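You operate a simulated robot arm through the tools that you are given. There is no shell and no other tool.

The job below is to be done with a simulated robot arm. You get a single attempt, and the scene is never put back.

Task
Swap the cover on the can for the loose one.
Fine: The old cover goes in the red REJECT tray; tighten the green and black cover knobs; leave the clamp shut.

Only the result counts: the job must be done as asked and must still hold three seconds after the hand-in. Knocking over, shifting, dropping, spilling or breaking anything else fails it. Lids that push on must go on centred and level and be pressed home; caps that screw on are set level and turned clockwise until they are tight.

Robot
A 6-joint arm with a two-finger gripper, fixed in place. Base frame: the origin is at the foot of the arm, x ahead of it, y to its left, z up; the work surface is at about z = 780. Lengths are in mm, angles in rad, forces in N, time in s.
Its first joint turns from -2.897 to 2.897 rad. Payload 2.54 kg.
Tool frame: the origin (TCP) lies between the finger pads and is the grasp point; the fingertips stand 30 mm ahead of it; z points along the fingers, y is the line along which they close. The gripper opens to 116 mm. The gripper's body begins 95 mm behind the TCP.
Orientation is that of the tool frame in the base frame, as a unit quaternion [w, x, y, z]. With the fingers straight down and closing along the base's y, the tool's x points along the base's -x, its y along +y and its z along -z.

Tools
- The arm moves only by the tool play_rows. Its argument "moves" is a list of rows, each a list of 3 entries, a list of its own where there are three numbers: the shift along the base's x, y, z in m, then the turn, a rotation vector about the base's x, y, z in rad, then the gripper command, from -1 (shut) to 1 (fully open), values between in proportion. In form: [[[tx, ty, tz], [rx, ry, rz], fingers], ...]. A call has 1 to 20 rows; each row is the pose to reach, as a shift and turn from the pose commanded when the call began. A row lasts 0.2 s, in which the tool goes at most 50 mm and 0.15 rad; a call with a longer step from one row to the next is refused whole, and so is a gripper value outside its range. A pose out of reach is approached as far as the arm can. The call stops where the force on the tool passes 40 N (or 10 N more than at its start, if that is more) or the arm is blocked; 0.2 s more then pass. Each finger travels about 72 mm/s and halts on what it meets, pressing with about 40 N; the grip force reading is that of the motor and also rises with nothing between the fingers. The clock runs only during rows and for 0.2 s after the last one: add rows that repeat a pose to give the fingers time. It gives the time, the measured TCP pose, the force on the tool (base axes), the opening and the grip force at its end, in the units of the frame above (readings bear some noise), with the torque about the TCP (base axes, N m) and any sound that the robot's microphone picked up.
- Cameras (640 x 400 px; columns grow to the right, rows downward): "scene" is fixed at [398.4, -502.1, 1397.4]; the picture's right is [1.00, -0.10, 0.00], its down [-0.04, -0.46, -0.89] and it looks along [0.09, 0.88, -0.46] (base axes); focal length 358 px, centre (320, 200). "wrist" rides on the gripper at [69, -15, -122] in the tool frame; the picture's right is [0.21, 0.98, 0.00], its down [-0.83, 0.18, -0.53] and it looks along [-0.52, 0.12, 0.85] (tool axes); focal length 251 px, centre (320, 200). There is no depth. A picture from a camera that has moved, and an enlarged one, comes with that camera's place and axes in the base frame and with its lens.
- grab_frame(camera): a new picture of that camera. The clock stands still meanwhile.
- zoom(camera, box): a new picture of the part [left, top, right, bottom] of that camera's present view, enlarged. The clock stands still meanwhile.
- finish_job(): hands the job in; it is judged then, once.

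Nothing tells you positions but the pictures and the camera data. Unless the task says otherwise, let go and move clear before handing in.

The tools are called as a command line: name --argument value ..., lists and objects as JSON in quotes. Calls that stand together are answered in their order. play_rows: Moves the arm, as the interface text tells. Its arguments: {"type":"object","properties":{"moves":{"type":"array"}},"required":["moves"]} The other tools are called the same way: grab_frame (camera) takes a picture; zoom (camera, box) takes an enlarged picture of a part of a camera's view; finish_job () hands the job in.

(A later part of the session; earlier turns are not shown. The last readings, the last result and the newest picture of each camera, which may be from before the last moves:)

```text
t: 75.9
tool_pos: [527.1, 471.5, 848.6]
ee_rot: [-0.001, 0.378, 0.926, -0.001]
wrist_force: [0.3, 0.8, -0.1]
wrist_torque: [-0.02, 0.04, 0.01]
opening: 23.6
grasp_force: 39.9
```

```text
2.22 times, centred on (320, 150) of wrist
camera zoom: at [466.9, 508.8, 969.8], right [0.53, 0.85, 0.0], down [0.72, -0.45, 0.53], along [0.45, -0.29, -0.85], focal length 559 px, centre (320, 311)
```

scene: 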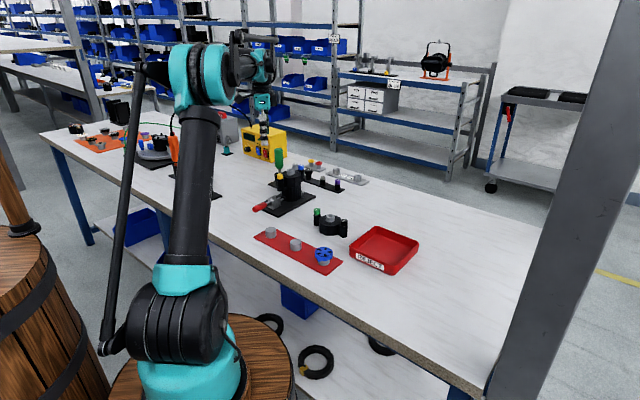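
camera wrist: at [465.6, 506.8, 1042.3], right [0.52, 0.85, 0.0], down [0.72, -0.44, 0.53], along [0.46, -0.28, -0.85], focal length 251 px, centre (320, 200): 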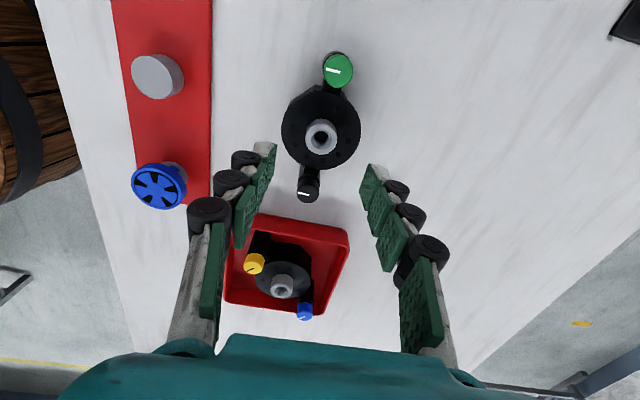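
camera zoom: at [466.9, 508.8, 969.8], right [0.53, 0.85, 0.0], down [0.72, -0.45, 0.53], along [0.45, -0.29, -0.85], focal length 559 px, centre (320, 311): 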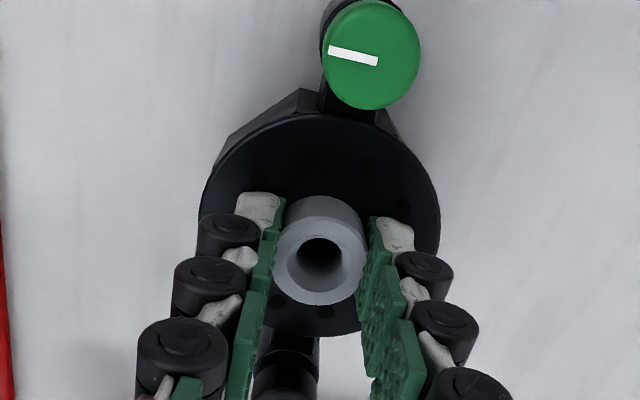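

The grip matches the old hold almost exactly. I'll lift the new cover straight up.

play_rows --moves '[[[0, 0, 0.005], [0, 0, 0], -1], [[0, 0, 0.02], [0, 0, 0], -1], [[0, 0, 0.045], [0, 0, 0], -1], [[0, 0, 0.07], [0, 0, 0], -1], [[0, 0, 0.1], [0, 0, 0], -1], [[0, 0, 0.13], [0, 0, 0], -1], [[0, 0, 0.155], [0, 0, 0], -1], [[0, 0, 0.177], [0, 0, 0], -1], [[0, 0, 0.177], [0, 0, 0], -1]]'

zoom --camera "wrist" --box '[200, 60, 440, 240]'

zoom --camera "scene" --box '[270, 110, 390, 210]'

```text
t: 77.9
tool_pos: [525.4, 471.9, 1024.3]
ee_rot: [0.0, 0.379, 0.926, -0.001]
wrist_force: [0.1, 0.1, -2.0]
wrist_torque: [-0.03, 0.0, 0.0]
opening: 23.7
grasp_force: 40.4
```

```text
2.22 times, centred on (320, 150) of wrist
camera zoom: at [466.6, 509.3, 1145.7], right [0.53, 0.85, 0.0], down [0.72, -0.45, 0.53], along [0.45, -0.29, -0.85], focal length 559 px, centre (320, 311)
```

zoom: 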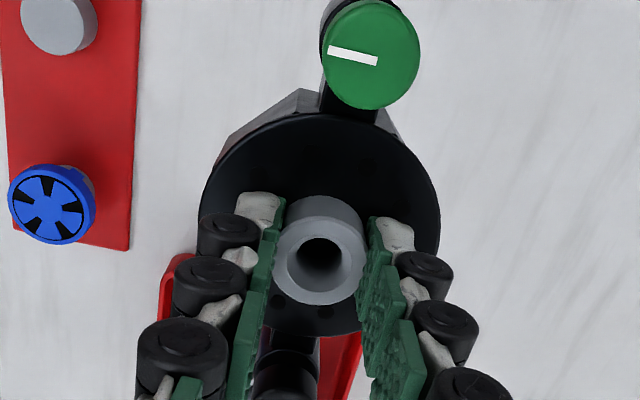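

```text
4.00 times, centred on (330, 160) of scene
camera zoom: at [398.4, -502.1, 1397.4], right [1.0, -0.1, 0.0], down [-0.04, -0.46, -0.89], along [0.09, 0.88, -0.46], focal length 1434 px, centre (280, 360)
```

zoom: 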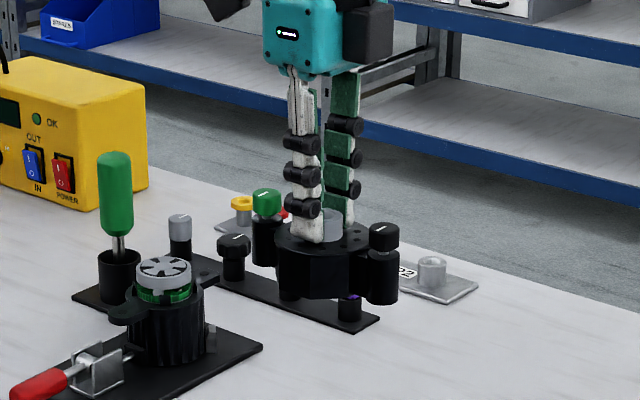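

The cover is held level. I'll carry it to above the can at about (410.8, 692.4), turning to 45° yaw.

play_rows --moves '[[[-0.0095, 0.018, 0], [0, 0, 0.13], -1], [[-0.019, 0.036, 0], [0, 0, 0.26], -1], [[-0.029, 0.055, 0], [0, 0, 0.39], -1], [[-0.0385, 0.0735, 0], [0, 0, 0.52], -1], [[-0.048, 0.092, 0], [0, 0, 0.65], -1], [[-0.058, 0.11, 0], [0, 0, 0.78], -1], [[-0.0675, 0.1285, 0], [0, 0, 0.91], -1], [[-0.077, 0.147, 0], [0, 0, 1.04], -1], [[-0.087, 0.1655, 0], [0, 0, 1.17], -1], [[-0.0965, 0.184, 0], [0, 0, 1.3], -1], [[-0.106, 0.202, 0], [0, 0, 1.43], -1], [[-0.116, 0.2206, 0], [0, 0, 1.5614], -1], [[-0.116, 0.2206, 0], [0, 0, 1.5614], -1], [[-0.116, 0.2206, 0], [0, 0, 1.5614], -1]]'

zoom --camera "wrist" --box '[200, 60, 440, 240]'

zoom --camera "scene" --box '[250, 130, 340, 205]'

```text
t: 80.9
tool_pos: [410.9, 691.2, 1024.4]
ee_rot: [0.002, -0.383, 0.924, -0.001]
wrist_force: [0.4, 0.4, -1.8]
wrist_torque: [0.02, -0.01, -0.01]
opening: 23.7
grasp_force: 40.1
```

```text
2.22 times, centred on (320, 150) of wrist
camera zoom: at [372.0, 631.6, 1146.6], right [-0.84, 0.54, 0.0], down [0.45, 0.71, 0.53], along [0.29, 0.45, -0.85], focal length 559 px, centre (320, 311)
```

zoom: 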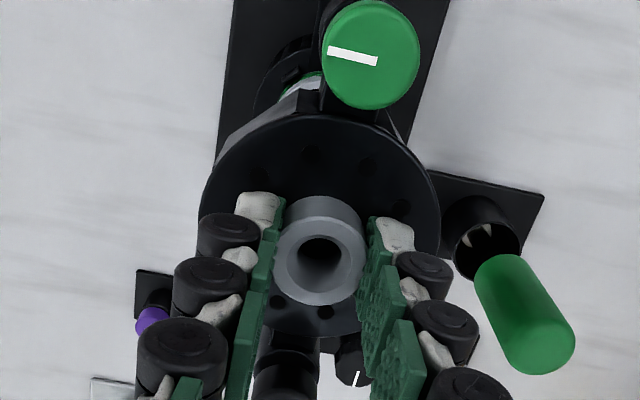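

```text
5.33 times, centred on (295, 168) of scene
camera zoom: at [398.4, -502.1, 1397.4], right [1.0, -0.1, 0.0], down [-0.04, -0.46, -0.89], along [0.09, 0.88, -0.46], focal length 1911 px, centre (453, 373)
```

zoom: 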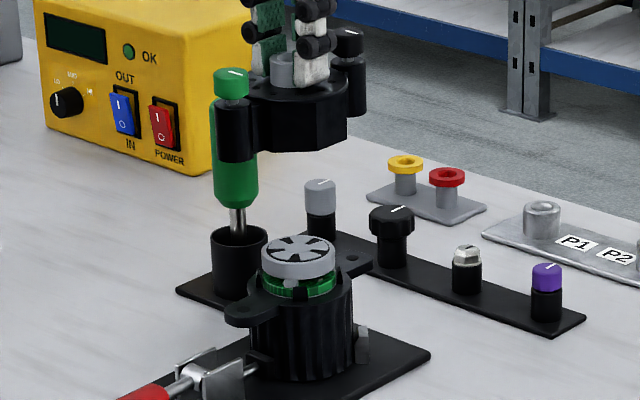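

The cover is above the can. Readings vary by 1–2 mm, so I'll take a few stationary readings to average the noise.

play_rows --moves '[[[0, 0, 0], [0, 0, 0], -1]]'

play_rows --moves '[[[0, 0, 0], [0, 0, 0], -1]]'

play_rows --moves '[[[0, 0, 0], [0, 0, 0], -1]]'

play_rows --moves '[[[0, 0, 0], [0, 0, 0], -1]]'

```text
t: 81.3
tool_pos: [409.6, 691.4, 1024.6]
ee_rot: [0.001, -0.382, 0.924, 0.0]
wrist_force: [0.5, -0.3, -1.2]
wrist_torque: [0.01, 0.04, -0.01]
opening: 23.5
grasp_force: 40.7
```

```text
t: 81.7
tool_pos: [410.2, 690.7, 1024.7]
ee_rot: [0.001, -0.383, 0.924, 0.0]
wrist_force: [-0.5, -0.7, -1.6]
wrist_torque: [0.01, -0.03, 0.01]
opening: 23.5
grasp_force: 40.4
```

```text
t: 82.1
tool_pos: [409.9, 691.4, 1024.8]
ee_rot: [0.0, -0.383, 0.924, -0.001]
wrist_force: [0.2, 0.7, -1.7]
wrist_torque: [0.02, 0.02, 0.02]
opening: 23.8
grasp_force: 40.4
```

```text
t: 82.5
tool_pos: [409.6, 691.5, 1024.4]
ee_rot: [0.0, -0.382, 0.924, -0.001]
wrist_force: [0.4, 0.7, -2.7]
wrist_torque: [0.0, 0.01, 0.01]
opening: 23.7
grasp_force: 39.7
```

The averaged position is (410.0, 691.2), so I'll shift (+0.7, +1.3) and lower to about 25 mm above seating to check visually.

play_rows --moves '[[[0.0007, 0.0013, -0.02], [0, 0, 0], -1], [[0.0007, 0.0013, -0.045], [0, 0, 0], -1], [[0.0007, 0.0013, -0.065], [0, 0, 0], -1], [[0.0007, 0.0013, -0.08], [0, 0, 0], -1], [[0.0007, 0.0013, -0.085], [0, 0, 0], -1], [[0.0007, 0.0013, -0.085], [0, 0, 0], -1]]'

play_rows --moves '[[[0, 0, 0], [0, 0, 0], -1]]'

play_rows --moves '[[[0, 0, 0], [0, 0, 0], -1]]'

zoom --camera "scene" --box '[265, 155, 325, 205]'

zoom --camera "wrist" --box '[200, 20, 440, 200]'

```text
t: 83.9
tool_pos: [410.8, 690.9, 939.7]
ee_rot: [0.0, -0.383, 0.924, -0.001]
wrist_force: [0.8, 0.9, -2.6]
wrist_torque: [0.02, 0.0, 0.0]
opening: 23.6
grasp_force: 40.2
```

```text
t: 84.3
tool_pos: [411.2, 692.6, 939.2]
ee_rot: [0.0, -0.383, 0.924, -0.001]
wrist_force: [0.0, 0.4, -1.4]
wrist_torque: [-0.01, 0.01, -0.02]
opening: 23.5
grasp_force: 40.0
```

```text
t: 84.7
tool_pos: [411.5, 691.1, 939.4]
ee_rot: [0.0, -0.383, 0.924, -0.001]
wrist_force: [-1.0, -0.1, -1.7]
wrist_torque: [0.01, -0.04, 0.04]
opening: 23.3
grasp_force: 40.0
```

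```text
8.00 times, centred on (295, 180) of scene
camera zoom: at [398.4, -502.1, 1397.4], right [1.0, -0.1, 0.0], down [-0.04, -0.46, -0.89], along [0.09, 0.88, -0.46], focal length 2867 px, centre (520, 360)
```

zoom: 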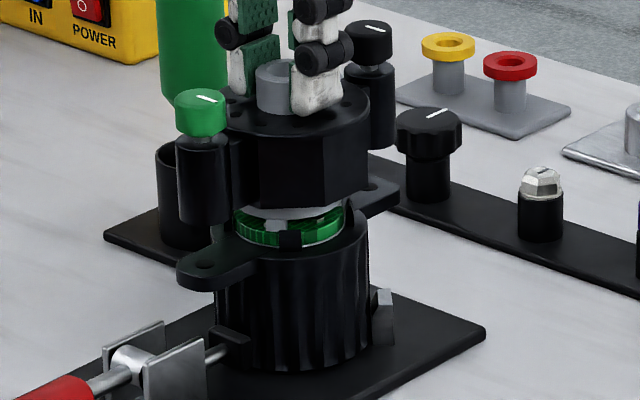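

```text
2.22 times, centred on (320, 110) of wrist
camera zoom: at [373.1, 632.6, 1061.5], right [-0.84, 0.54, 0.0], down [0.46, 0.71, 0.53], along [0.29, 0.45, -0.85], focal length 559 px, centre (320, 400)
```

zoom: 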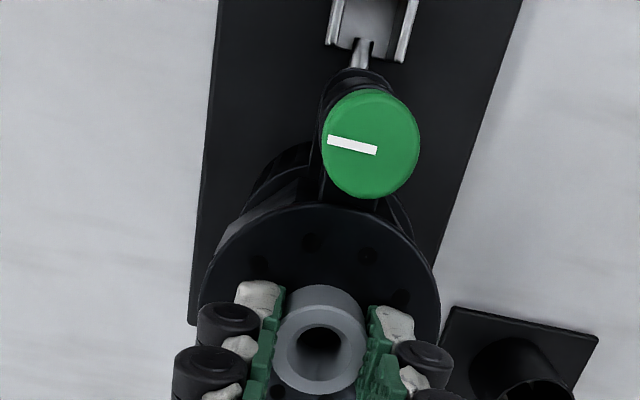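

Visually the post sits above the ear hole. I'll nudge (−0.3, +0.7) mm and lower slowly while watching forces.

play_rows --moves '[[[-0.0003, 0.0007, 0], [0, 0, 0], -1], [[-0.0003, 0.0007, -0.004], [0, 0, 0], -1], [[-0.0003, 0.0007, -0.008], [0, 0, 0], -1], [[-0.0003, 0.0007, -0.012], [0, 0, 0], -1], [[-0.0003, 0.0007, -0.015], [0, 0, 0], -1], [[-0.0003, 0.0007, -0.017], [0, 0, 0], -1]]'

zoom --camera "scene" --box '[270, 165, 318, 205]'

```text
t: 86.1
tool_pos: [409.0, 694.3, 922.4]
ee_rot: [0.001, -0.382, 0.924, -0.001]
wrist_force: [-0.9, -0.2, -2.2]
wrist_torque: [-0.01, 0.08, -0.01]
opening: 23.4
grasp_force: 40.2
```

```text
10.00 times, centred on (294, 185) of scene
camera zoom: at [398.4, -502.1, 1397.4], right [1.0, -0.1, 0.0], down [-0.04, -0.46, -0.89], along [0.09, 0.88, -0.46], focal length 3584 px, centre (580, 350)
```

zoom: 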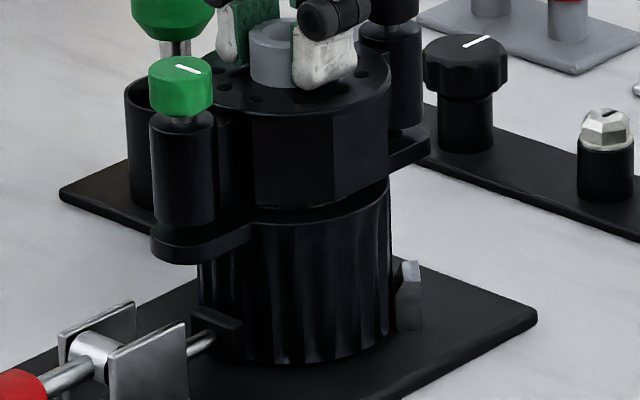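

The post lines up with the ear as it did with the old cover. I'll continue down in small steps.

play_rows --moves '[[[0, 0, -0.001], [0, 0, 0], -1], [[0, 0, -0.002], [0, 0, 0], -1], [[0, 0, -0.003], [0, 0, 0], -1]]'

play_rows --moves '[[[0, 0, -0.001], [0, 0, 0], -1], [[0, 0, -0.002], [0, 0, 0], -1]]'

zoom --camera "scene" --box '[270, 165, 318, 205]'

```text
t: 86.9
tool_pos: [410.5, 692.5, 919.5]
ee_rot: [0.0, -0.383, 0.924, -0.001]
wrist_force: [-0.2, 0.2, -1.6]
wrist_torque: [0.04, -0.01, -0.03]
opening: 23.7
grasp_force: 39.7
```

```text
t: 87.5
tool_pos: [410.0, 693.2, 918.3]
ee_rot: [0.001, -0.382, 0.924, -0.001]
wrist_force: [-0.6, -3.7, -1.2]
wrist_torque: [-0.26, 0.0, 0.01]
opening: 23.7
grasp_force: 39.7
```

```text
10.00 times, centred on (294, 185) of scene
camera zoom: at [398.4, -502.1, 1397.4], right [1.0, -0.1, 0.0], down [-0.04, -0.46, -0.89], along [0.09, 0.88, -0.46], focal length 3584 px, centre (580, 350)
```

zoom: 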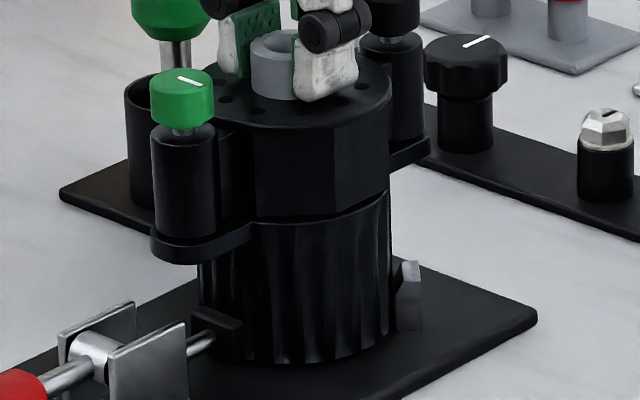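

A small side force appeared (−3.7 N in y), which looks like the guide engaging. I'll nudge −0.3 mm in y and continue down.

play_rows --moves '[[[0, -0.0003, -0.001], [0, 0, 0], -1], [[0, -0.0003, -0.001], [0, 0, 0], -1]]'

play_rows --moves '[[[0, -0.0001, -0.001], [0, 0, 0], -1], [[0, -0.0001, -0.001], [0, 0, 0], -1]]'

zoom --camera "scene" --box '[270, 165, 318, 205]'

```text
t: 88.1
tool_pos: [410.2, 693.8, 915.4]
ee_rot: [0.001, -0.383, 0.924, -0.001]
wrist_force: [0.1, -5.7, -7.0]
wrist_torque: [-0.26, 0.06, -0.01]
opening: 23.5
grasp_force: 39.7
```

```text
t: 88.7
tool_pos: [410.5, 692.2, 916.3]
ee_rot: [0.001, -0.382, 0.924, 0.0]
wrist_force: [2.5, 0.6, 11.4]
wrist_torque: [0.19, -0.05, 0.0]
opening: 23.4
grasp_force: 39.8
```

```text
10.00 times, centred on (294, 185) of scene
camera zoom: at [398.4, -502.1, 1397.4], right [1.0, -0.1, 0.0], down [-0.04, -0.46, -0.89], along [0.09, 0.88, -0.46], focal length 3584 px, centre (580, 350)
```

zoom: 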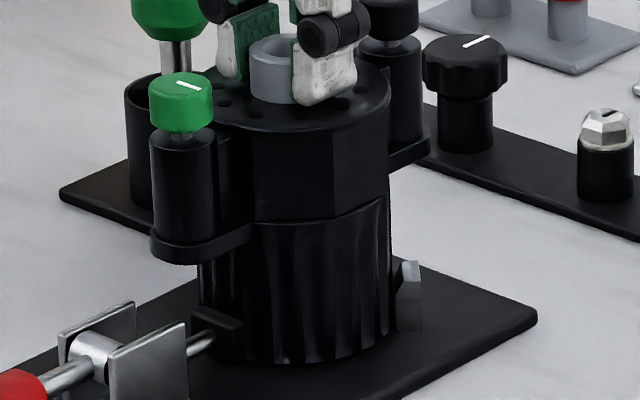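

Contact is +11 N at TCP z ≈ 916, about the same height as the old seated grip. I'll press a little more to be sure it is home.

play_rows --moves '[[[0, 0, -0.0005], [0, 0, 0], -1], [[0, 0, -0.0008], [0, 0, 0], -1], [[0, 0, -0.0008], [0, 0, 0], -1]]'

zoom --camera "scene" --box '[275, 165, 305, 200]'

zoom --camera "scene" --box '[290, 165, 320, 195]'

```text
t: 89.5
tool_pos: [409.4, 693.6, 915.0]
ee_rot: [0.002, -0.383, 0.924, -0.001]
wrist_force: [4.6, 6.3, 26.4]
wrist_torque: [0.22, -0.14, 0.0]
opening: 23.6
grasp_force: 39.5
```

```text
11.43 times, centred on (290, 182) of scene
camera zoom: at [398.4, -502.1, 1397.4], right [1.0, -0.1, 0.0], down [-0.04, -0.46, -0.89], along [0.09, 0.88, -0.46], focal length 4096 px, centre (663, 400)
```

zoom: 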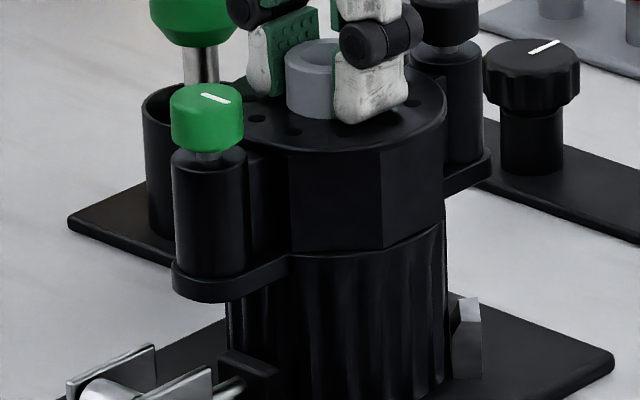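

```text
13.33 times, centred on (305, 180) of scene
camera zoom: at [398.4, -502.1, 1397.4], right [1.0, -0.1, 0.0], down [-0.04, -0.46, -0.89], along [0.09, 0.88, -0.46], focal length 4778 px, centre (520, 467)
```

zoom: 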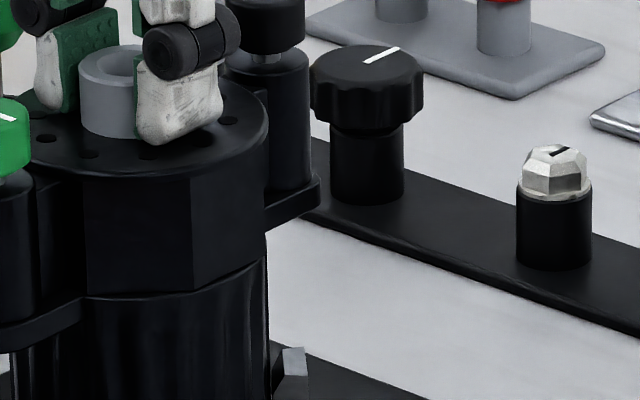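

The cover is seated and the seam looks the same as the original. I'll relieve the pressure, release, rise, and move to the green knob while winding the wrist to the counter-clockwise end.

play_rows --moves '[[[0, 0, 0.0008], [0, 0, 0], -1], [[0, 0, 0.0008], [0, 0, 0], -0.7], [[0, 0, 0.0008], [0, 0, 0], -0.2], [[0, 0, 0.0008], [0, 0, 0], -0.2], [[0, 0, 0.015], [0, 0, 0], -0.2], [[0, 0, 0.04], [0, 0, 0], -0.2], [[0, 0, 0.07], [0, 0, 0], -0.3], [[0, 0, 0.07], [0, 0, 0.14], -0.3]]'

grab_frame --camera "wrist"

zoom --camera "scene" --box '[265, 145, 325, 195]'

```text
t: 91.3
tool_pos: [408.8, 693.5, 983.3]
ee_rot: [0.001, -0.446, 0.895, -0.001]
wrist_force: [0.5, 1.3, -0.3]
wrist_torque: [0.0, -0.04, -0.04]
opening: 40.5
grasp_force: 0.0
```

```text
taken
camera wrist: at [380.5, 628.7, 1106.1], right [-0.91, 0.42, 0.0], down [0.35, 0.77, 0.53], along [0.22, 0.48, -0.85], focal length 251 px, centre (320, 200)
```

wrist: 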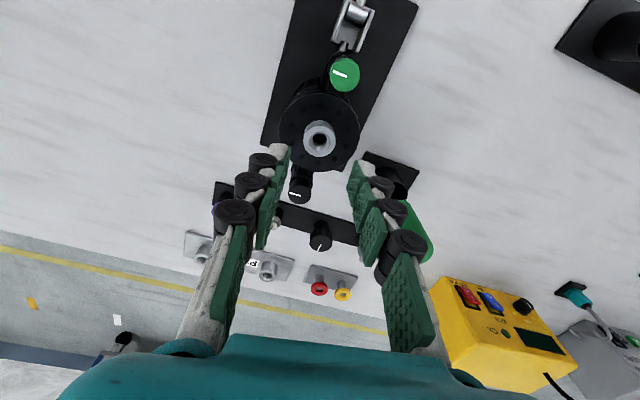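

```text
8.00 times, centred on (295, 170) of scene
camera zoom: at [398.4, -502.1, 1397.4], right [1.0, -0.1, 0.0], down [-0.04, -0.46, -0.89], along [0.09, 0.88, -0.46], focal length 2867 px, centre (520, 440)
```

zoom: 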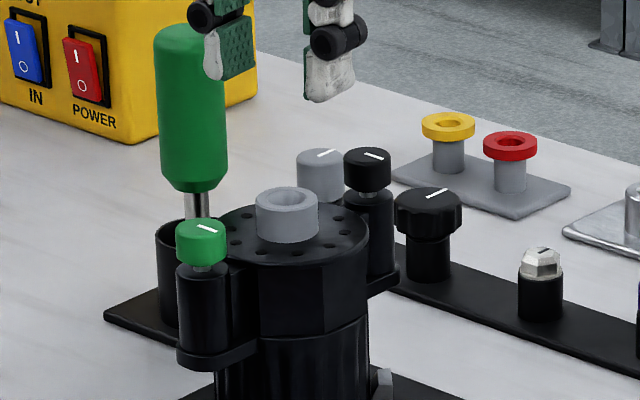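

The new cover is on. I'll go to the green knob and wind the wrist counter-clockwise.

play_rows --moves '[[[-0.01, -0.01, 0], [0, 0, 0.148], -0.3], [[-0.02, -0.02, 0], [0, 0, 0.296], -0.3], [[-0.03, -0.03, 0], [0, 0, 0.444], -0.3], [[-0.038, -0.0387, 0], [0, 0, 0.592], -0.3], [[-0.038, -0.0387, 0], [0, 0, 0.74], -0.3], [[-0.038, -0.0387, 0], [0, 0, 0.888], -0.3], [[-0.038, -0.0387, 0], [0, 0, 1.036], -0.3], [[-0.038, -0.0387, 0], [0, 0, 1.184], -0.3], [[-0.038, -0.0387, 0], [0, 0, 1.332], -0.3], [[-0.038, -0.0387, 0], [0, 0, 1.48], -0.3], [[-0.038, -0.0387, 0], [0, 0, 1.628], -0.3], [[-0.038, -0.0387, 0], [0, 0, 1.776], -0.3], [[-0.038, -0.0387, 0], [0, 0, 1.924], -0.3], [[-0.038, -0.0387, 0], [0, 0, 2.072], -0.3], [[-0.038, -0.0387, 0], [0, 0, 2.22], -0.3], [[-0.038, -0.0387, 0], [0, 0, 2.368], -0.3], [[-0.038, -0.0387, 0], [0, 0, 2.516], -0.3], [[-0.038, -0.0387, 0], [0, 0, 2.664], -0.3], [[-0.038, -0.0387, 0], [0, 0, 2.812], -0.3], [[-0.038, -0.0387, 0], [0, 0, 2.96], -0.3]]'

play_rows --moves '[[[0, 0, -0.02], [0, 0, 0.1], -0.3], [[0, 0, -0.04], [0, 0, 0.1], -0.3], [[0, 0, -0.04], [0, 0, 0.1], -0.3]]'

zoom --camera "wrist" --box '[240, 80, 400, 200]'

```text
t: 95.5
tool_pos: [371.9, 654.5, 984.3]
ee_rot: [-0.001, 0.931, 0.364, -0.001]
wrist_force: [-0.4, 0.0, -0.5]
wrist_torque: [0.03, -0.02, -0.03]
opening: 40.4
grasp_force: 0.1
```

```text
t: 96.3
tool_pos: [372.4, 653.7, 944.7]
ee_rot: [-0.001, 0.912, 0.409, -0.001]
wrist_force: [0.6, -0.6, 0.4]
wrist_torque: [0.02, -0.01, -0.01]
opening: 40.4
grasp_force: 0.1
```

```text
3.33 times, centred on (320, 140) of wrist
camera zoom: at [407.6, 715.5, 1066.5], right [0.87, -0.49, 0.0], down [-0.41, -0.74, 0.53], along [-0.26, -0.47, -0.85], focal length 838 px, centre (320, 400)
```

zoom: 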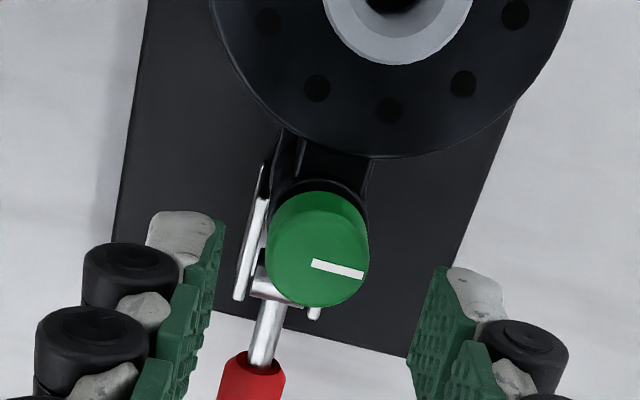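

The tool is nearly aligned. I'll lower to grip height at about z = 925 and compare.

play_rows --moves '[[[0.0003, 0.0006, -0.01], [0, 0, 0], -0.35], [[0.0003, 0.0006, -0.0195], [0, 0, 0], -0.35], [[0.0003, 0.0006, -0.0195], [0, 0, 0], -0.35]]'

zoom --camera "wrist" --box '[240, 80, 400, 200]'

zoom --camera "scene" --box '[265, 160, 301, 186]'

```text
t: 97.1
tool_pos: [372.8, 655.2, 922.9]
ee_rot: [-0.001, 0.912, 0.41, 0.0]
wrist_force: [-0.5, -0.7, -0.1]
wrist_torque: [0.03, 0.01, 0.01]
opening: 37.6
grasp_force: 0.1
```

```text
3.33 times, centred on (320, 140) of wrist
camera zoom: at [407.9, 715.9, 1046.2], right [0.87, -0.49, 0.0], down [-0.41, -0.74, 0.53], along [-0.26, -0.47, -0.85], focal length 838 px, centre (320, 400)
```

zoom: 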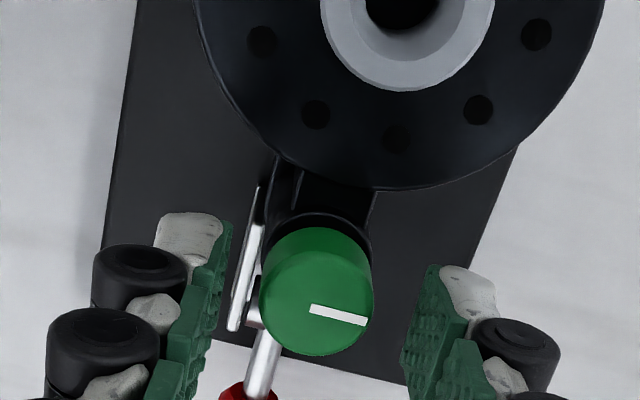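

```text
15.38 times, centred on (283, 173) of scene
camera zoom: at [398.4, -502.1, 1397.4], right [1.0, -0.1, 0.0], down [-0.04, -0.46, -0.89], along [0.09, 0.88, -0.46], focal length 5514 px, centre (889, 615)
```

zoom: 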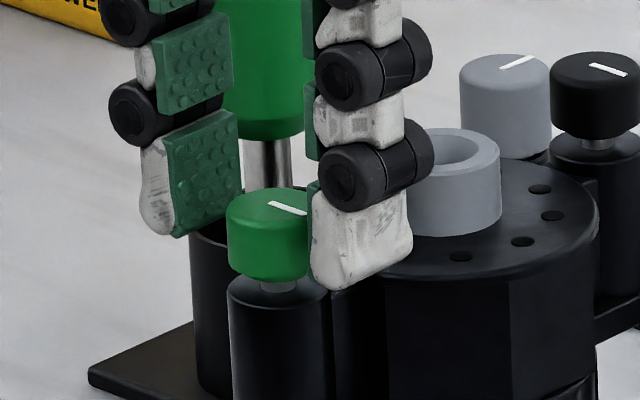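

The tool is aligned within about 1 mm. I'll nudge, grip the green knob and turn clockwise while following it down.

play_rows --moves '[[[-0.0002, 0.0008, 0], [0, 0, 0], -0.35], [[-0.0002, 0.0008, 0], [0, 0, 0], -1], [[-0.0002, 0.0008, 0], [0, 0, 0], -1], [[-0.0002, 0.0008, 0], [0, 0, 0], -1], [[-0.0002, 0.0008, -0.0001], [0, 0, -0.14], -1], [[-0.0002, 0.0008, -0.0001], [0, 0, -0.28], -1], [[-0.0002, 0.0008, -0.0002], [0, 0, -0.42], -1], [[-0.0002, 0.0008, -0.0003], [0, 0, -0.56], -1], [[-0.0002, 0.0008, -0.0004], [0, 0, -0.7], -1]]'

zoom --camera "wrist" --box '[240, 80, 400, 200]'

```text
t: 99.1
tool_pos: [371.9, 655.7, 925.7]
ee_rot: [-0.001, 0.998, 0.07, 0.0]
wrist_force: [2.4, -2.5, 0.6]
wrist_torque: [-0.04, -0.24, 0.01]
opening: 20.4
grasp_force: 39.9
```

```text
3.33 times, centred on (320, 140) of wrist
camera zoom: at [438.9, 680.3, 1046.2], right [0.35, -0.94, 0.0], down [-0.79, -0.3, 0.53], along [-0.5, -0.19, -0.85], focal length 838 px, centre (320, 400)
```

zoom: 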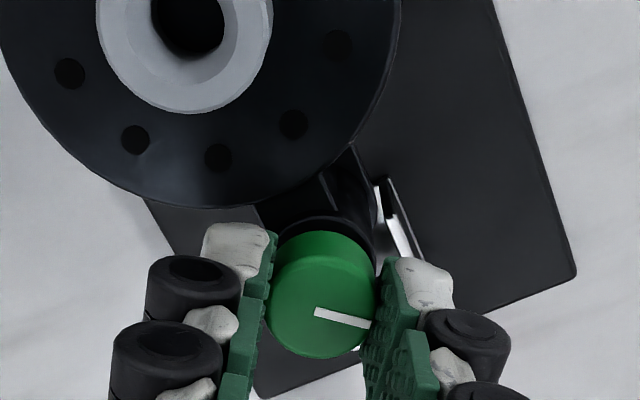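

The knob turns with the grip and forces are low. I'll continue clockwise.

play_rows --moves '[[[0, 0, -0.0001], [0, 0, -0.14], -1], [[0, 0, -0.0002], [0, 0, -0.28], -1], [[0, 0, -0.0003], [0, 0, -0.42], -1], [[0, 0, -0.0003], [0, 0, -0.56], -1], [[0, 0, -0.0004], [0, 0, -0.7], -1], [[0, 0, -0.0005], [0, 0, -0.84], -1], [[0, 0, -0.0006], [0, 0, -0.98], -1], [[0, 0, -0.0007], [0, 0, -1.12], -1], [[0, 0, -0.0008], [0, 0, -1.26], -1]]'

play_rows --moves '[[[0, 0, -0.0001], [0, 0, -0.14], -1], [[0, 0, -0.0002], [0, 0, -0.28], -1], [[0, 0, -0.0003], [0, 0, -0.42], -1], [[0, 0, -0.0003], [0, 0, -0.56], -1], [[0, 0, -0.0004], [0, 0, -0.7], -1]]'

zoom --camera "wrist" --box '[240, 80, 400, 200]'

```text
t: 101.1
tool_pos: [372.4, 656.7, 923.6]
ee_rot: [-0.002, 0.847, -0.531, 0.0]
wrist_force: [-0.7, -1.8, 0.3]
wrist_torque: [-0.09, -0.02, 0.0]
opening: 20.5
grasp_force: 39.8
```

```text
t: 102.3
tool_pos: [372.2, 656.6, 923.4]
ee_rot: [0.001, -0.614, 0.789, -0.001]
wrist_force: [3.2, 0.9, -4.6]
wrist_torque: [-0.04, -0.06, 0.03]
opening: 20.4
grasp_force: 39.6
```

```text
3.33 times, centred on (320, 140) of wrist
camera zoom: at [370.6, 585.6, 1045.6], right [-1.0, 0.03, 0.0], down [0.03, 0.85, 0.53], along [0.02, 0.53, -0.85], focal length 838 px, centre (320, 400)
```

zoom: 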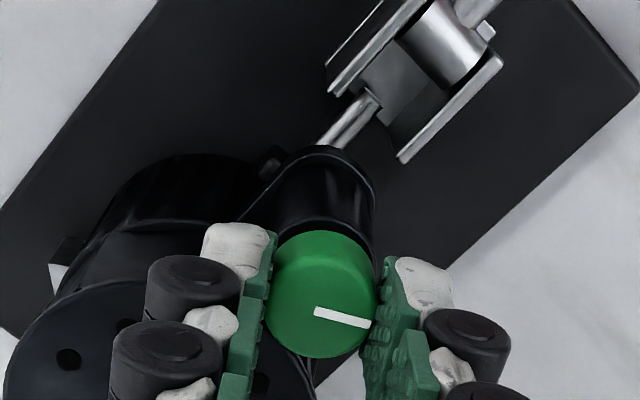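

About 2.7 rad clockwise so far and smooth. I'll continue.

play_rows --moves '[[[0, 0, -0.0001], [0, 0, -0.14], -1], [[0, 0, -0.0002], [0, 0, -0.28], -1], [[0, 0, -0.0003], [0, 0, -0.42], -1], [[0, 0, -0.0003], [0, 0, -0.56], -1], [[0, 0, -0.0004], [0, 0, -0.7], -1], [[0, 0, -0.0005], [0, 0, -0.84], -1], [[0, 0, -0.0006], [0, 0, -0.98], -1], [[0, 0, -0.0007], [0, 0, -1.12], -1], [[0, 0, -0.0008], [0, 0, -1.26], -1]]'

play_rows --moves '[[[0, 0, -0.0001], [0, 0, -0.14], -1], [[0, 0, -0.0002], [0, 0, -0.28], -1], [[0, 0, -0.0003], [0, 0, -0.42], -1], [[0, 0, -0.0003], [0, 0, -0.56], -1], [[0, 0, -0.0004], [0, 0, -0.7], -1], [[0, 0, -0.0005], [0, 0, -0.84], -1], [[0, 0, -0.0005], [0, 0, -0.98], -1]]'

zoom --camera "wrist" --box '[240, 80, 400, 200]'

zoom --camera "scene" --box '[265, 160, 301, 186]'

```text
t: 104.3
tool_pos: [374.0, 655.4, 921.5]
ee_rot: [0.0, -0.032, 0.999, 0.0]
wrist_force: [9.0, 9.8, 0.5]
wrist_torque: [0.28, -0.32, 0.0]
opening: 20.1
grasp_force: 39.8
```

```text
t: 105.9
tool_pos: [374.0, 655.8, 923.2]
ee_rot: [-0.001, 0.442, 0.897, -0.001]
wrist_force: [2.4, -0.7, -4.2]
wrist_torque: [-0.05, -0.04, 0.03]
opening: 20.5
grasp_force: 40.1
```

```text
3.33 times, centred on (320, 140) of wrist
camera zoom: at [319.3, 701.6, 1044.2], right [0.64, 0.76, 0.0], down [0.65, -0.54, 0.53], along [0.41, -0.35, -0.85], focal length 838 px, centre (320, 400)
```

zoom: 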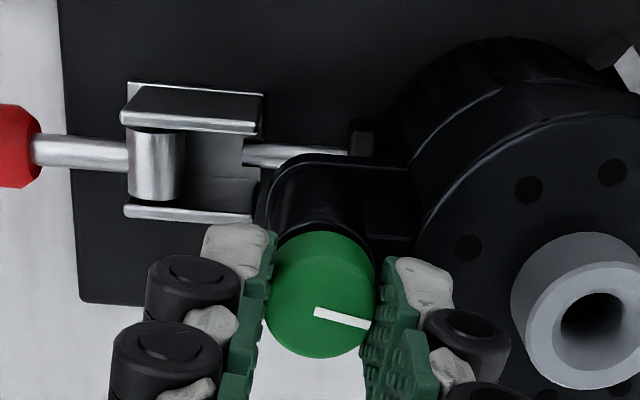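

```text
15.38 times, centred on (283, 173) of scene
camera zoom: at [398.4, -502.1, 1397.4], right [1.0, -0.1, 0.0], down [-0.04, -0.46, -0.89], along [0.09, 0.88, -0.46], focal length 5514 px, centre (889, 615)
```

zoom: 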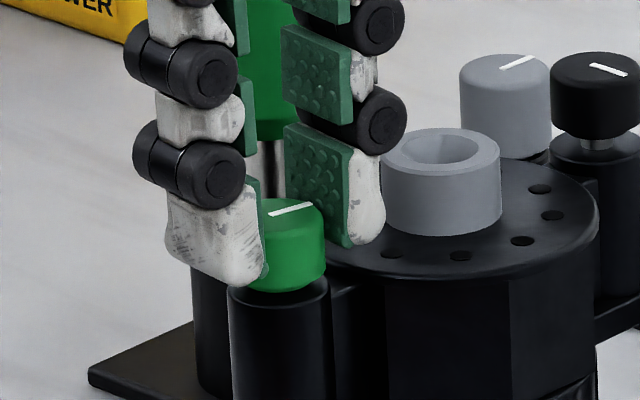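

About 4.9 rad done and the gap has nearly closed. I'll continue to the stop.

play_rows --moves '[[[0, 0, -0.0001], [0, 0, -0.14], -1], [[0, 0, -0.0002], [0, 0, -0.28], -1], [[0, 0, -0.0003], [0, 0, -0.42], -1], [[0, 0, -0.0003], [0, 0, -0.56], -1], [[0, 0, -0.0004], [0, 0, -0.7], -1]]'

play_rows --moves '[[[0, 0, -0.0001], [0, 0, -0.14], -1], [[0, 0, -0.0002], [0, 0, -0.28], -1], [[0, 0, -0.0003], [0, 0, -0.42], -1]]'

zoom --camera "wrist" --box '[240, 80, 400, 200]'

play_rows --moves '[[[0, 0, -0.0001], [0, 0, -0.12], -1], [[0, 0, -0.0001], [0, 0, -0.24], -1]]'

zoom --camera "wrist" --box '[240, 80, 400, 200]'

```text
t: 107.1
tool_pos: [373.2, 655.2, 920.2]
ee_rot: [-0.001, 0.724, 0.69, 0.0]
wrist_force: [-0.6, -6.8, 0.0]
wrist_torque: [-0.38, 0.02, 0.01]
opening: 20.3
grasp_force: 39.8
```

```text
t: 107.9
tool_pos: [373.5, 655.5, 921.6]
ee_rot: [-0.003, 0.743, 0.669, -0.003]
wrist_force: [-22.6, -5.3, -0.6]
wrist_torque: [0.02, 0.64, -0.02]
opening: 20.2
grasp_force: 40.3
out of reach, approached as far as the arm can: row 1, 2, 3
```

```text
3.33 times, centred on (320, 140) of wrist
camera zoom: at [366.5, 725.7, 1043.7], right [0.99, 0.11, -0.01], down [0.1, -0.84, 0.53], along [0.06, -0.53, -0.85], focal length 838 px, centre (320, 400)
```

zoom: 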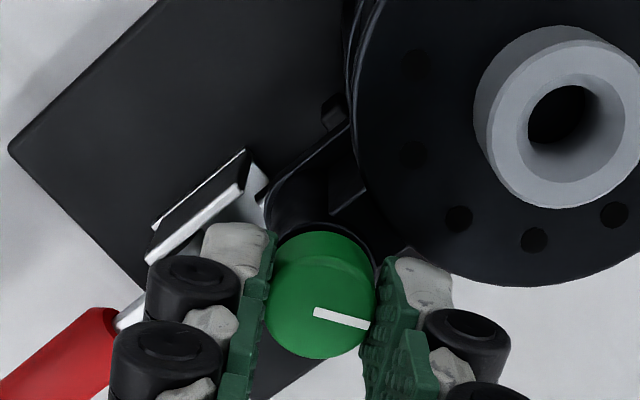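

```text
t: 108.5
tool_pos: [373.9, 656.5, 922.4]
ee_rot: [-0.002, 0.743, 0.669, -0.002]
wrist_force: [-30.9, -4.1, -0.1]
wrist_torque: [0.05, 0.87, 0.0]
opening: 20.4
grasp_force: 40.0
out of reach, approached as far as the arm can: row 1, 2
```

```text
3.33 times, centred on (320, 140) of wrist
camera zoom: at [366.5, 725.7, 1043.7], right [0.99, 0.11, -0.01], down [0.1, -0.84, 0.53], along [0.06, -0.53, -0.85], focal length 838 px, centre (320, 400)
```

zoom: 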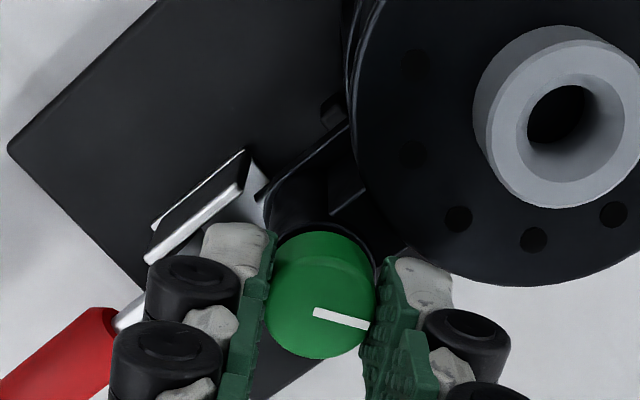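

The wrist reached its clockwise limit at about 5.7 rad. I'll bring the command back into reach, release, wind back and re-grip.

play_rows --moves '[[[0, 0, 0], [0, 0, 0.145], -1], [[0, 0, 0], [0, 0, 0.29], -1], [[0, 0, 0], [0, 0, 0.435], -1], [[0, 0, 0], [0, 0, 0.57], -1], [[0, 0, 0], [0, 0, 0.57], -0.35], [[0, 0, 0], [0, 0, 0.57], -0.35], [[0, 0, 0], [0, 0, 0.71], -0.35], [[0, 0, 0], [0, 0, 0.85], -0.35], [[0, 0, 0], [0, 0, 0.99], -0.35], [[0, 0, 0], [0, 0, 1.13], -0.35], [[0, 0, 0], [0, 0, 1.27], -0.35], [[0, 0, 0], [0, 0, 1.41], -0.35], [[0, 0, 0], [0, 0, 1.55], -0.35], [[0, 0, 0], [0, 0, 1.69], -0.35], [[0, 0, 0], [0, 0, 1.83], -0.35], [[0, 0, 0], [0, 0, 1.97], -0.35], [[0, 0, 0], [0, 0, 2.11], -0.35], [[0, 0, 0], [0, 0, 2.25], -0.35], [[0, 0, 0], [0, 0, 2.39], -0.35], [[0, 0, 0], [0, 0, 2.39], -0.35]]'

zoom --camera "wrist" --box '[240, 80, 400, 200]'

zoom --camera "scene" --box '[265, 160, 301, 186]'

```text
t: 112.7
tool_pos: [375.8, 655.5, 920.9]
ee_rot: [0.001, -0.351, 0.936, -0.002]
wrist_force: [0.7, -0.5, -0.2]
wrist_torque: [-0.03, 0.02, 0.01]
opening: 37.7
grasp_force: 0.0
```

```text
3.33 times, centred on (320, 140) of wrist
camera zoom: at [333.6, 599.0, 1043.2], right [-0.8, 0.59, -0.01], down [0.5, 0.68, 0.53], along [0.32, 0.43, -0.85], focal length 838 px, centre (320, 400)
```

zoom: 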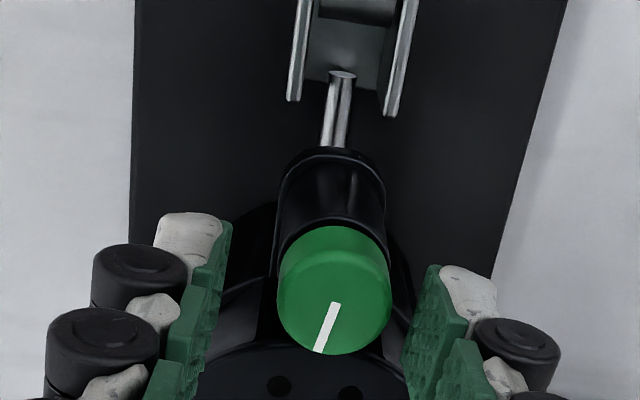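

```text
15.38 times, centred on (283, 173) of scene
camera zoom: at [398.4, -502.1, 1397.4], right [1.0, -0.1, 0.0], down [-0.04, -0.46, -0.89], along [0.09, 0.88, -0.46], focal length 5514 px, centre (889, 615)
```

zoom: 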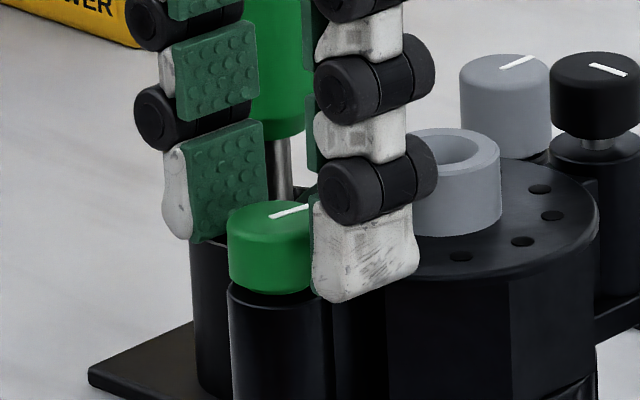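

The command offset drifted, so the tool is now about 2.6 mm off in x. I'll re-centre and remove the small tilt.

play_rows --moves '[[[-0.0026, 0.0003, 0], [0.003, 0.0033, 0], -0.35], [[-0.0026, 0.0003, 0], [0.003, 0.0033, 0], -0.35]]'

zoom --camera "wrist" --box '[240, 80, 400, 200]'

```text
t: 113.3
tool_pos: [373.8, 655.5, 922.0]
ee_rot: [-0.001, -0.35, 0.937, 0.001]
wrist_force: [0.7, -0.9, -0.4]
wrist_torque: [0.0, -0.01, 0.02]
opening: 37.8
grasp_force: 0.0
```

```text
3.33 times, centred on (320, 140) of wrist
camera zoom: at [331.5, 598.9, 1043.6], right [-0.8, 0.6, 0.0], down [0.5, 0.68, 0.53], along [0.32, 0.43, -0.85], focal length 838 px, centre (320, 400)
```

zoom: 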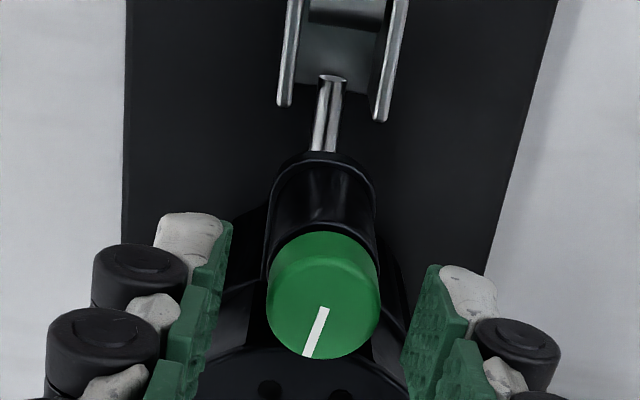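

Well centred. I'll grip and tighten clockwise until the torque rises.

play_rows --moves '[[[-0.0004, 0.0003, 0], [0, 0, 0], -1], [[-0.0004, 0.0003, 0], [0, 0, 0], -1], [[-0.0004, 0.0003, 0], [0, 0, 0], -1], [[-0.0004, 0.0003, -0.0001], [0, 0, -0.14], -1], [[-0.0004, 0.0003, -0.0002], [0, 0, -0.28], -1], [[-0.0004, 0.0003, -0.0003], [0, 0, -0.42], -1], [[-0.0004, 0.0003, -0.0003], [0, 0, -0.56], -1], [[-0.0004, 0.0003, -0.0004], [0, 0, -0.7], -1], [[-0.0004, 0.0003, -0.0005], [0, 0, -0.84], -1], [[-0.0004, 0.0003, -0.0006], [0, 0, -0.98], -1]]'

play_rows --moves '[[[0, 0, -0.0001], [0, 0, -0.14], -1], [[0, 0, -0.0002], [0, 0, -0.28], -1], [[0, 0, -0.0002], [0, 0, -0.42], -1]]'

zoom --camera "wrist" --box '[240, 80, 400, 200]'

play_rows --moves '[[[0, 0, 0], [0, 0, -0.14], -1], [[0, 0, 0], [0, 0, -0.28], -1], [[0, 0, 0], [0, 0, -0.42], -1]]'

zoom --camera "wrist" --box '[240, 80, 400, 200]'

```text
t: 115.5
tool_pos: [374.3, 656.0, 920.7]
ee_rot: [0.001, 0.133, 0.991, 0.0]
wrist_force: [0.9, 1.0, 0.9]
wrist_torque: [0.07, -0.16, 0.04]
opening: 20.2
grasp_force: 39.3
```

```text
t: 116.3
tool_pos: [373.5, 656.4, 919.7]
ee_rot: [0.001, 0.336, 0.942, -0.001]
wrist_force: [-0.6, -5.0, 4.3]
wrist_torque: [-0.18, -0.02, 0.02]
opening: 19.8
grasp_force: 40.3
```

```text
3.33 times, centred on (320, 140) of wrist
camera zoom: at [310.4, 687.8, 1042.3], right [0.45, 0.89, 0.0], down [0.75, -0.38, 0.53], along [0.48, -0.24, -0.85], focal length 838 px, centre (320, 400)
```

zoom: 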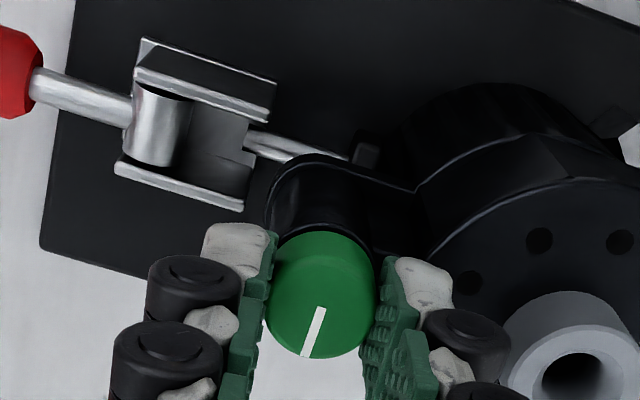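

```text
t: 117.1
tool_pos: [373.1, 655.4, 920.3]
ee_rot: [0.0, 0.526, 0.85, -0.001]
wrist_force: [-1.8, -2.5, 0.1]
wrist_torque: [-0.03, 0.08, 0.22]
opening: 20.2
grasp_force: 40.2
```

```text
3.33 times, centred on (320, 140) of wrist
camera zoom: at [328.9, 710.6, 1042.8], right [0.78, 0.63, 0.0], down [0.53, -0.66, 0.53], along [0.34, -0.41, -0.85], focal length 838 px, centre (320, 400)
```

zoom: 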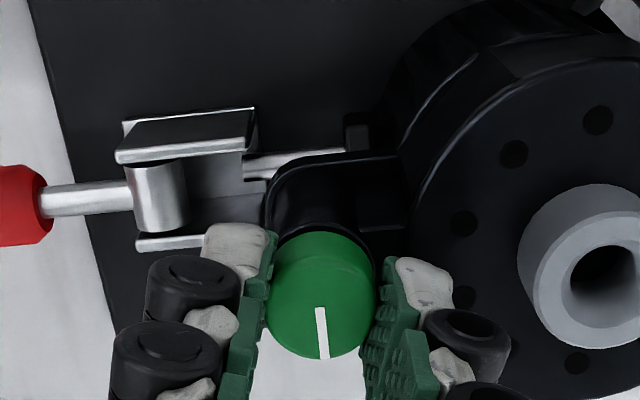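

The torque has risen and the indicator shows slip, so green is tight. I'll add a bit more turn to be sure and view it.

play_rows --moves '[[[0, 0, 0], [0, 0, -0.14], -1], [[0, 0, 0], [0, 0, -0.28], -1], [[0, 0, 0], [0, 0, -0.4], -1]]'

zoom --camera "wrist" --box '[240, 80, 400, 200]'

zoom --camera "scene" --box '[265, 160, 301, 186]'

```text
t: 117.9
tool_pos: [373.3, 656.1, 920.2]
ee_rot: [-0.001, 0.684, 0.729, -0.001]
wrist_force: [-5.0, -1.4, -0.5]
wrist_torque: [-0.06, 0.13, 0.22]
opening: 20.5
grasp_force: 40.0
```

```text
3.33 times, centred on (320, 140) of wrist
camera zoom: at [353.8, 723.5, 1042.9], right [0.96, 0.28, 0.0], down [0.24, -0.81, 0.53], along [0.15, -0.51, -0.85], focal length 838 px, centre (320, 400)
```

zoom: 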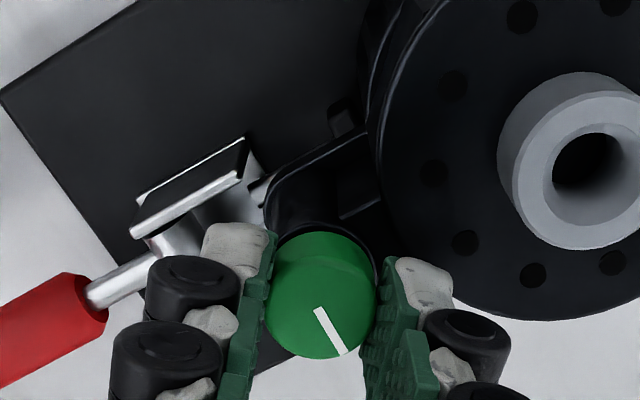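

```text
15.38 times, centred on (283, 173) of scene
camera zoom: at [398.4, -502.1, 1397.4], right [1.0, -0.1, 0.0], down [-0.04, -0.46, -0.89], along [0.09, 0.88, -0.46], focal length 5514 px, centre (889, 615)
```

zoom: 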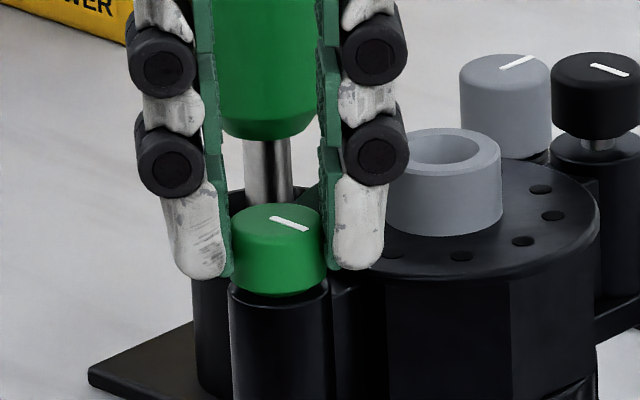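

Green is flush and tight. I'll release, rise, and go to the black knob at about (449, 731), winding the wrist counter-clockwise.

play_rows --moves '[[[0, 0, 0], [0, 0, 0], -0.3], [[0, 0, 0], [0, 0, 0], -0.3], [[0, 0, 0.03], [0, 0, 0], -0.3], [[0, 0, 0.065], [0, 0, 0], -0.3], [[0.01, 0.01, 0.065], [0, 0, 0.148], -0.3], [[0.02, 0.02, 0.065], [0, 0, 0.296], -0.3], [[0.03, 0.03, 0.065], [0, 0, 0.444], -0.3], [[0.04, 0.04, 0.065], [0, 0, 0.592], -0.3], [[0.05, 0.05, 0.065], [0, 0, 0.74], -0.3], [[0.06, 0.06, 0.065], [0, 0, 0.888], -0.3], [[0.07, 0.07, 0.065], [0, 0, 1.036], -0.3], [[0.076, 0.0755, 0.065], [0, 0, 1.184], -0.3], [[0.076, 0.0755, 0.065], [0, 0, 1.332], -0.3], [[0.076, 0.0755, 0.065], [0, 0, 1.48], -0.3], [[0.076, 0.0755, 0.065], [0, 0, 1.628], -0.3], [[0.076, 0.0755, 0.065], [0, 0, 1.776], -0.3], [[0.076, 0.0755, 0.065], [0, 0, 1.924], -0.3], [[0.076, 0.0755, 0.065], [0, 0, 2.072], -0.3], [[0.076, 0.0755, 0.065], [0, 0, 2.22], -0.3], [[0.076, 0.0755, 0.065], [0, 0, 2.368], -0.3]]'

play_rows --moves '[[[0, 0, 0], [0, 0, 0.148], -0.3], [[0, 0, 0], [0, 0, 0.296], -0.3], [[0, 0, 0], [0, 0, 0.444], -0.3], [[0, 0, 0], [0, 0, 0.592], -0.3], [[0, 0, 0], [0, 0, 0.74], -0.3], [[0, 0, 0], [0, 0, 0.888], -0.3], [[0, 0, 0], [0, 0, 1.036], -0.3], [[0, 0, 0], [0, 0, 1.184], -0.3], [[0, 0, 0], [0, 0, 1.332], -0.3], [[0, 0, 0], [0, 0, 1.48], -0.3], [[0, 0, 0], [0, 0, 1.628], -0.3], [[0, 0, 0], [0, 0, 1.776], -0.3], [[0, 0, 0], [0, 0, 1.924], -0.3], [[0, 0, 0], [0, 0, 2.072], -0.3], [[0, 0, 0], [0, 0, 2.22], -0.3], [[0, 0, 0], [0, 0, 2.368], -0.3], [[0, 0, 0], [0, 0, 2.516], -0.3], [[0, 0, 0], [0, 0, 2.664], -0.3], [[0, 0, 0], [0, 0, 2.812], -0.3], [[0, 0, 0], [0, 0, 2.96], -0.3]]'

zoom --camera "wrist" --box '[240, 80, 400, 200]'

zoom --camera "scene" --box '[265, 145, 325, 195]'

```text
t: 122.1
tool_pos: [449.1, 731.8, 985.4]
ee_rot: [0.0, -0.42, 0.908, 0.001]
wrist_force: [0.5, 0.0, -0.3]
wrist_torque: [-0.02, 0.02, 0.01]
opening: 40.6
grasp_force: 0.1
```

```text
t: 126.3
tool_pos: [448.8, 730.9, 986.1]
ee_rot: [-0.001, 0.942, 0.335, 0.0]
wrist_force: [0.0, -0.3, 0.1]
wrist_torque: [-0.02, -0.03, 0.03]
opening: 40.7
grasp_force: 0.0
```

```text
3.33 times, centred on (320, 140) of wrist
camera zoom: at [493.7, 786.9, 1107.5], right [0.78, -0.62, 0.0], down [-0.52, -0.66, 0.53], along [-0.33, -0.42, -0.85], focal length 838 px, centre (320, 400)
```

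zoom: 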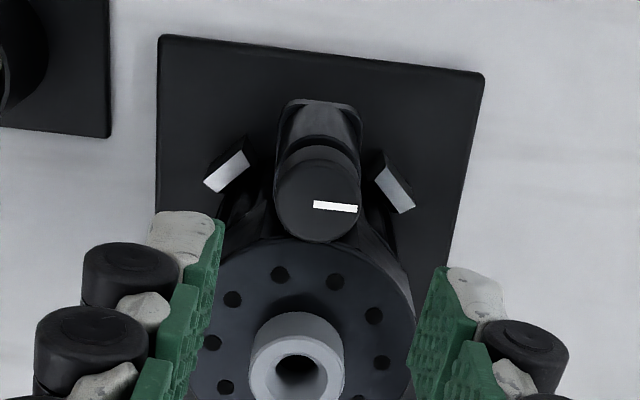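

```text
8.00 times, centred on (295, 170) of scene
camera zoom: at [398.4, -502.1, 1397.4], right [1.0, -0.1, 0.0], down [-0.04, -0.46, -0.89], along [0.09, 0.88, -0.46], focal length 2867 px, centre (520, 440)
```

zoom: 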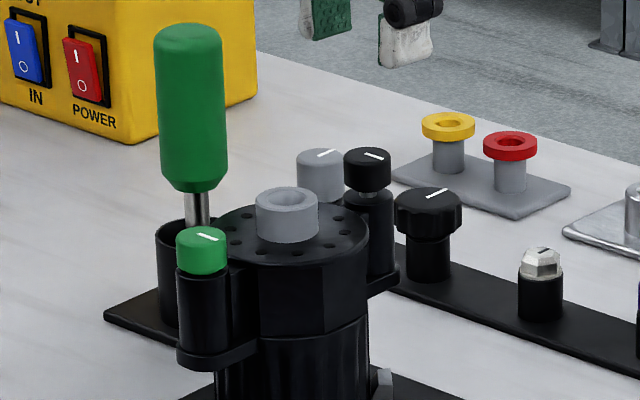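

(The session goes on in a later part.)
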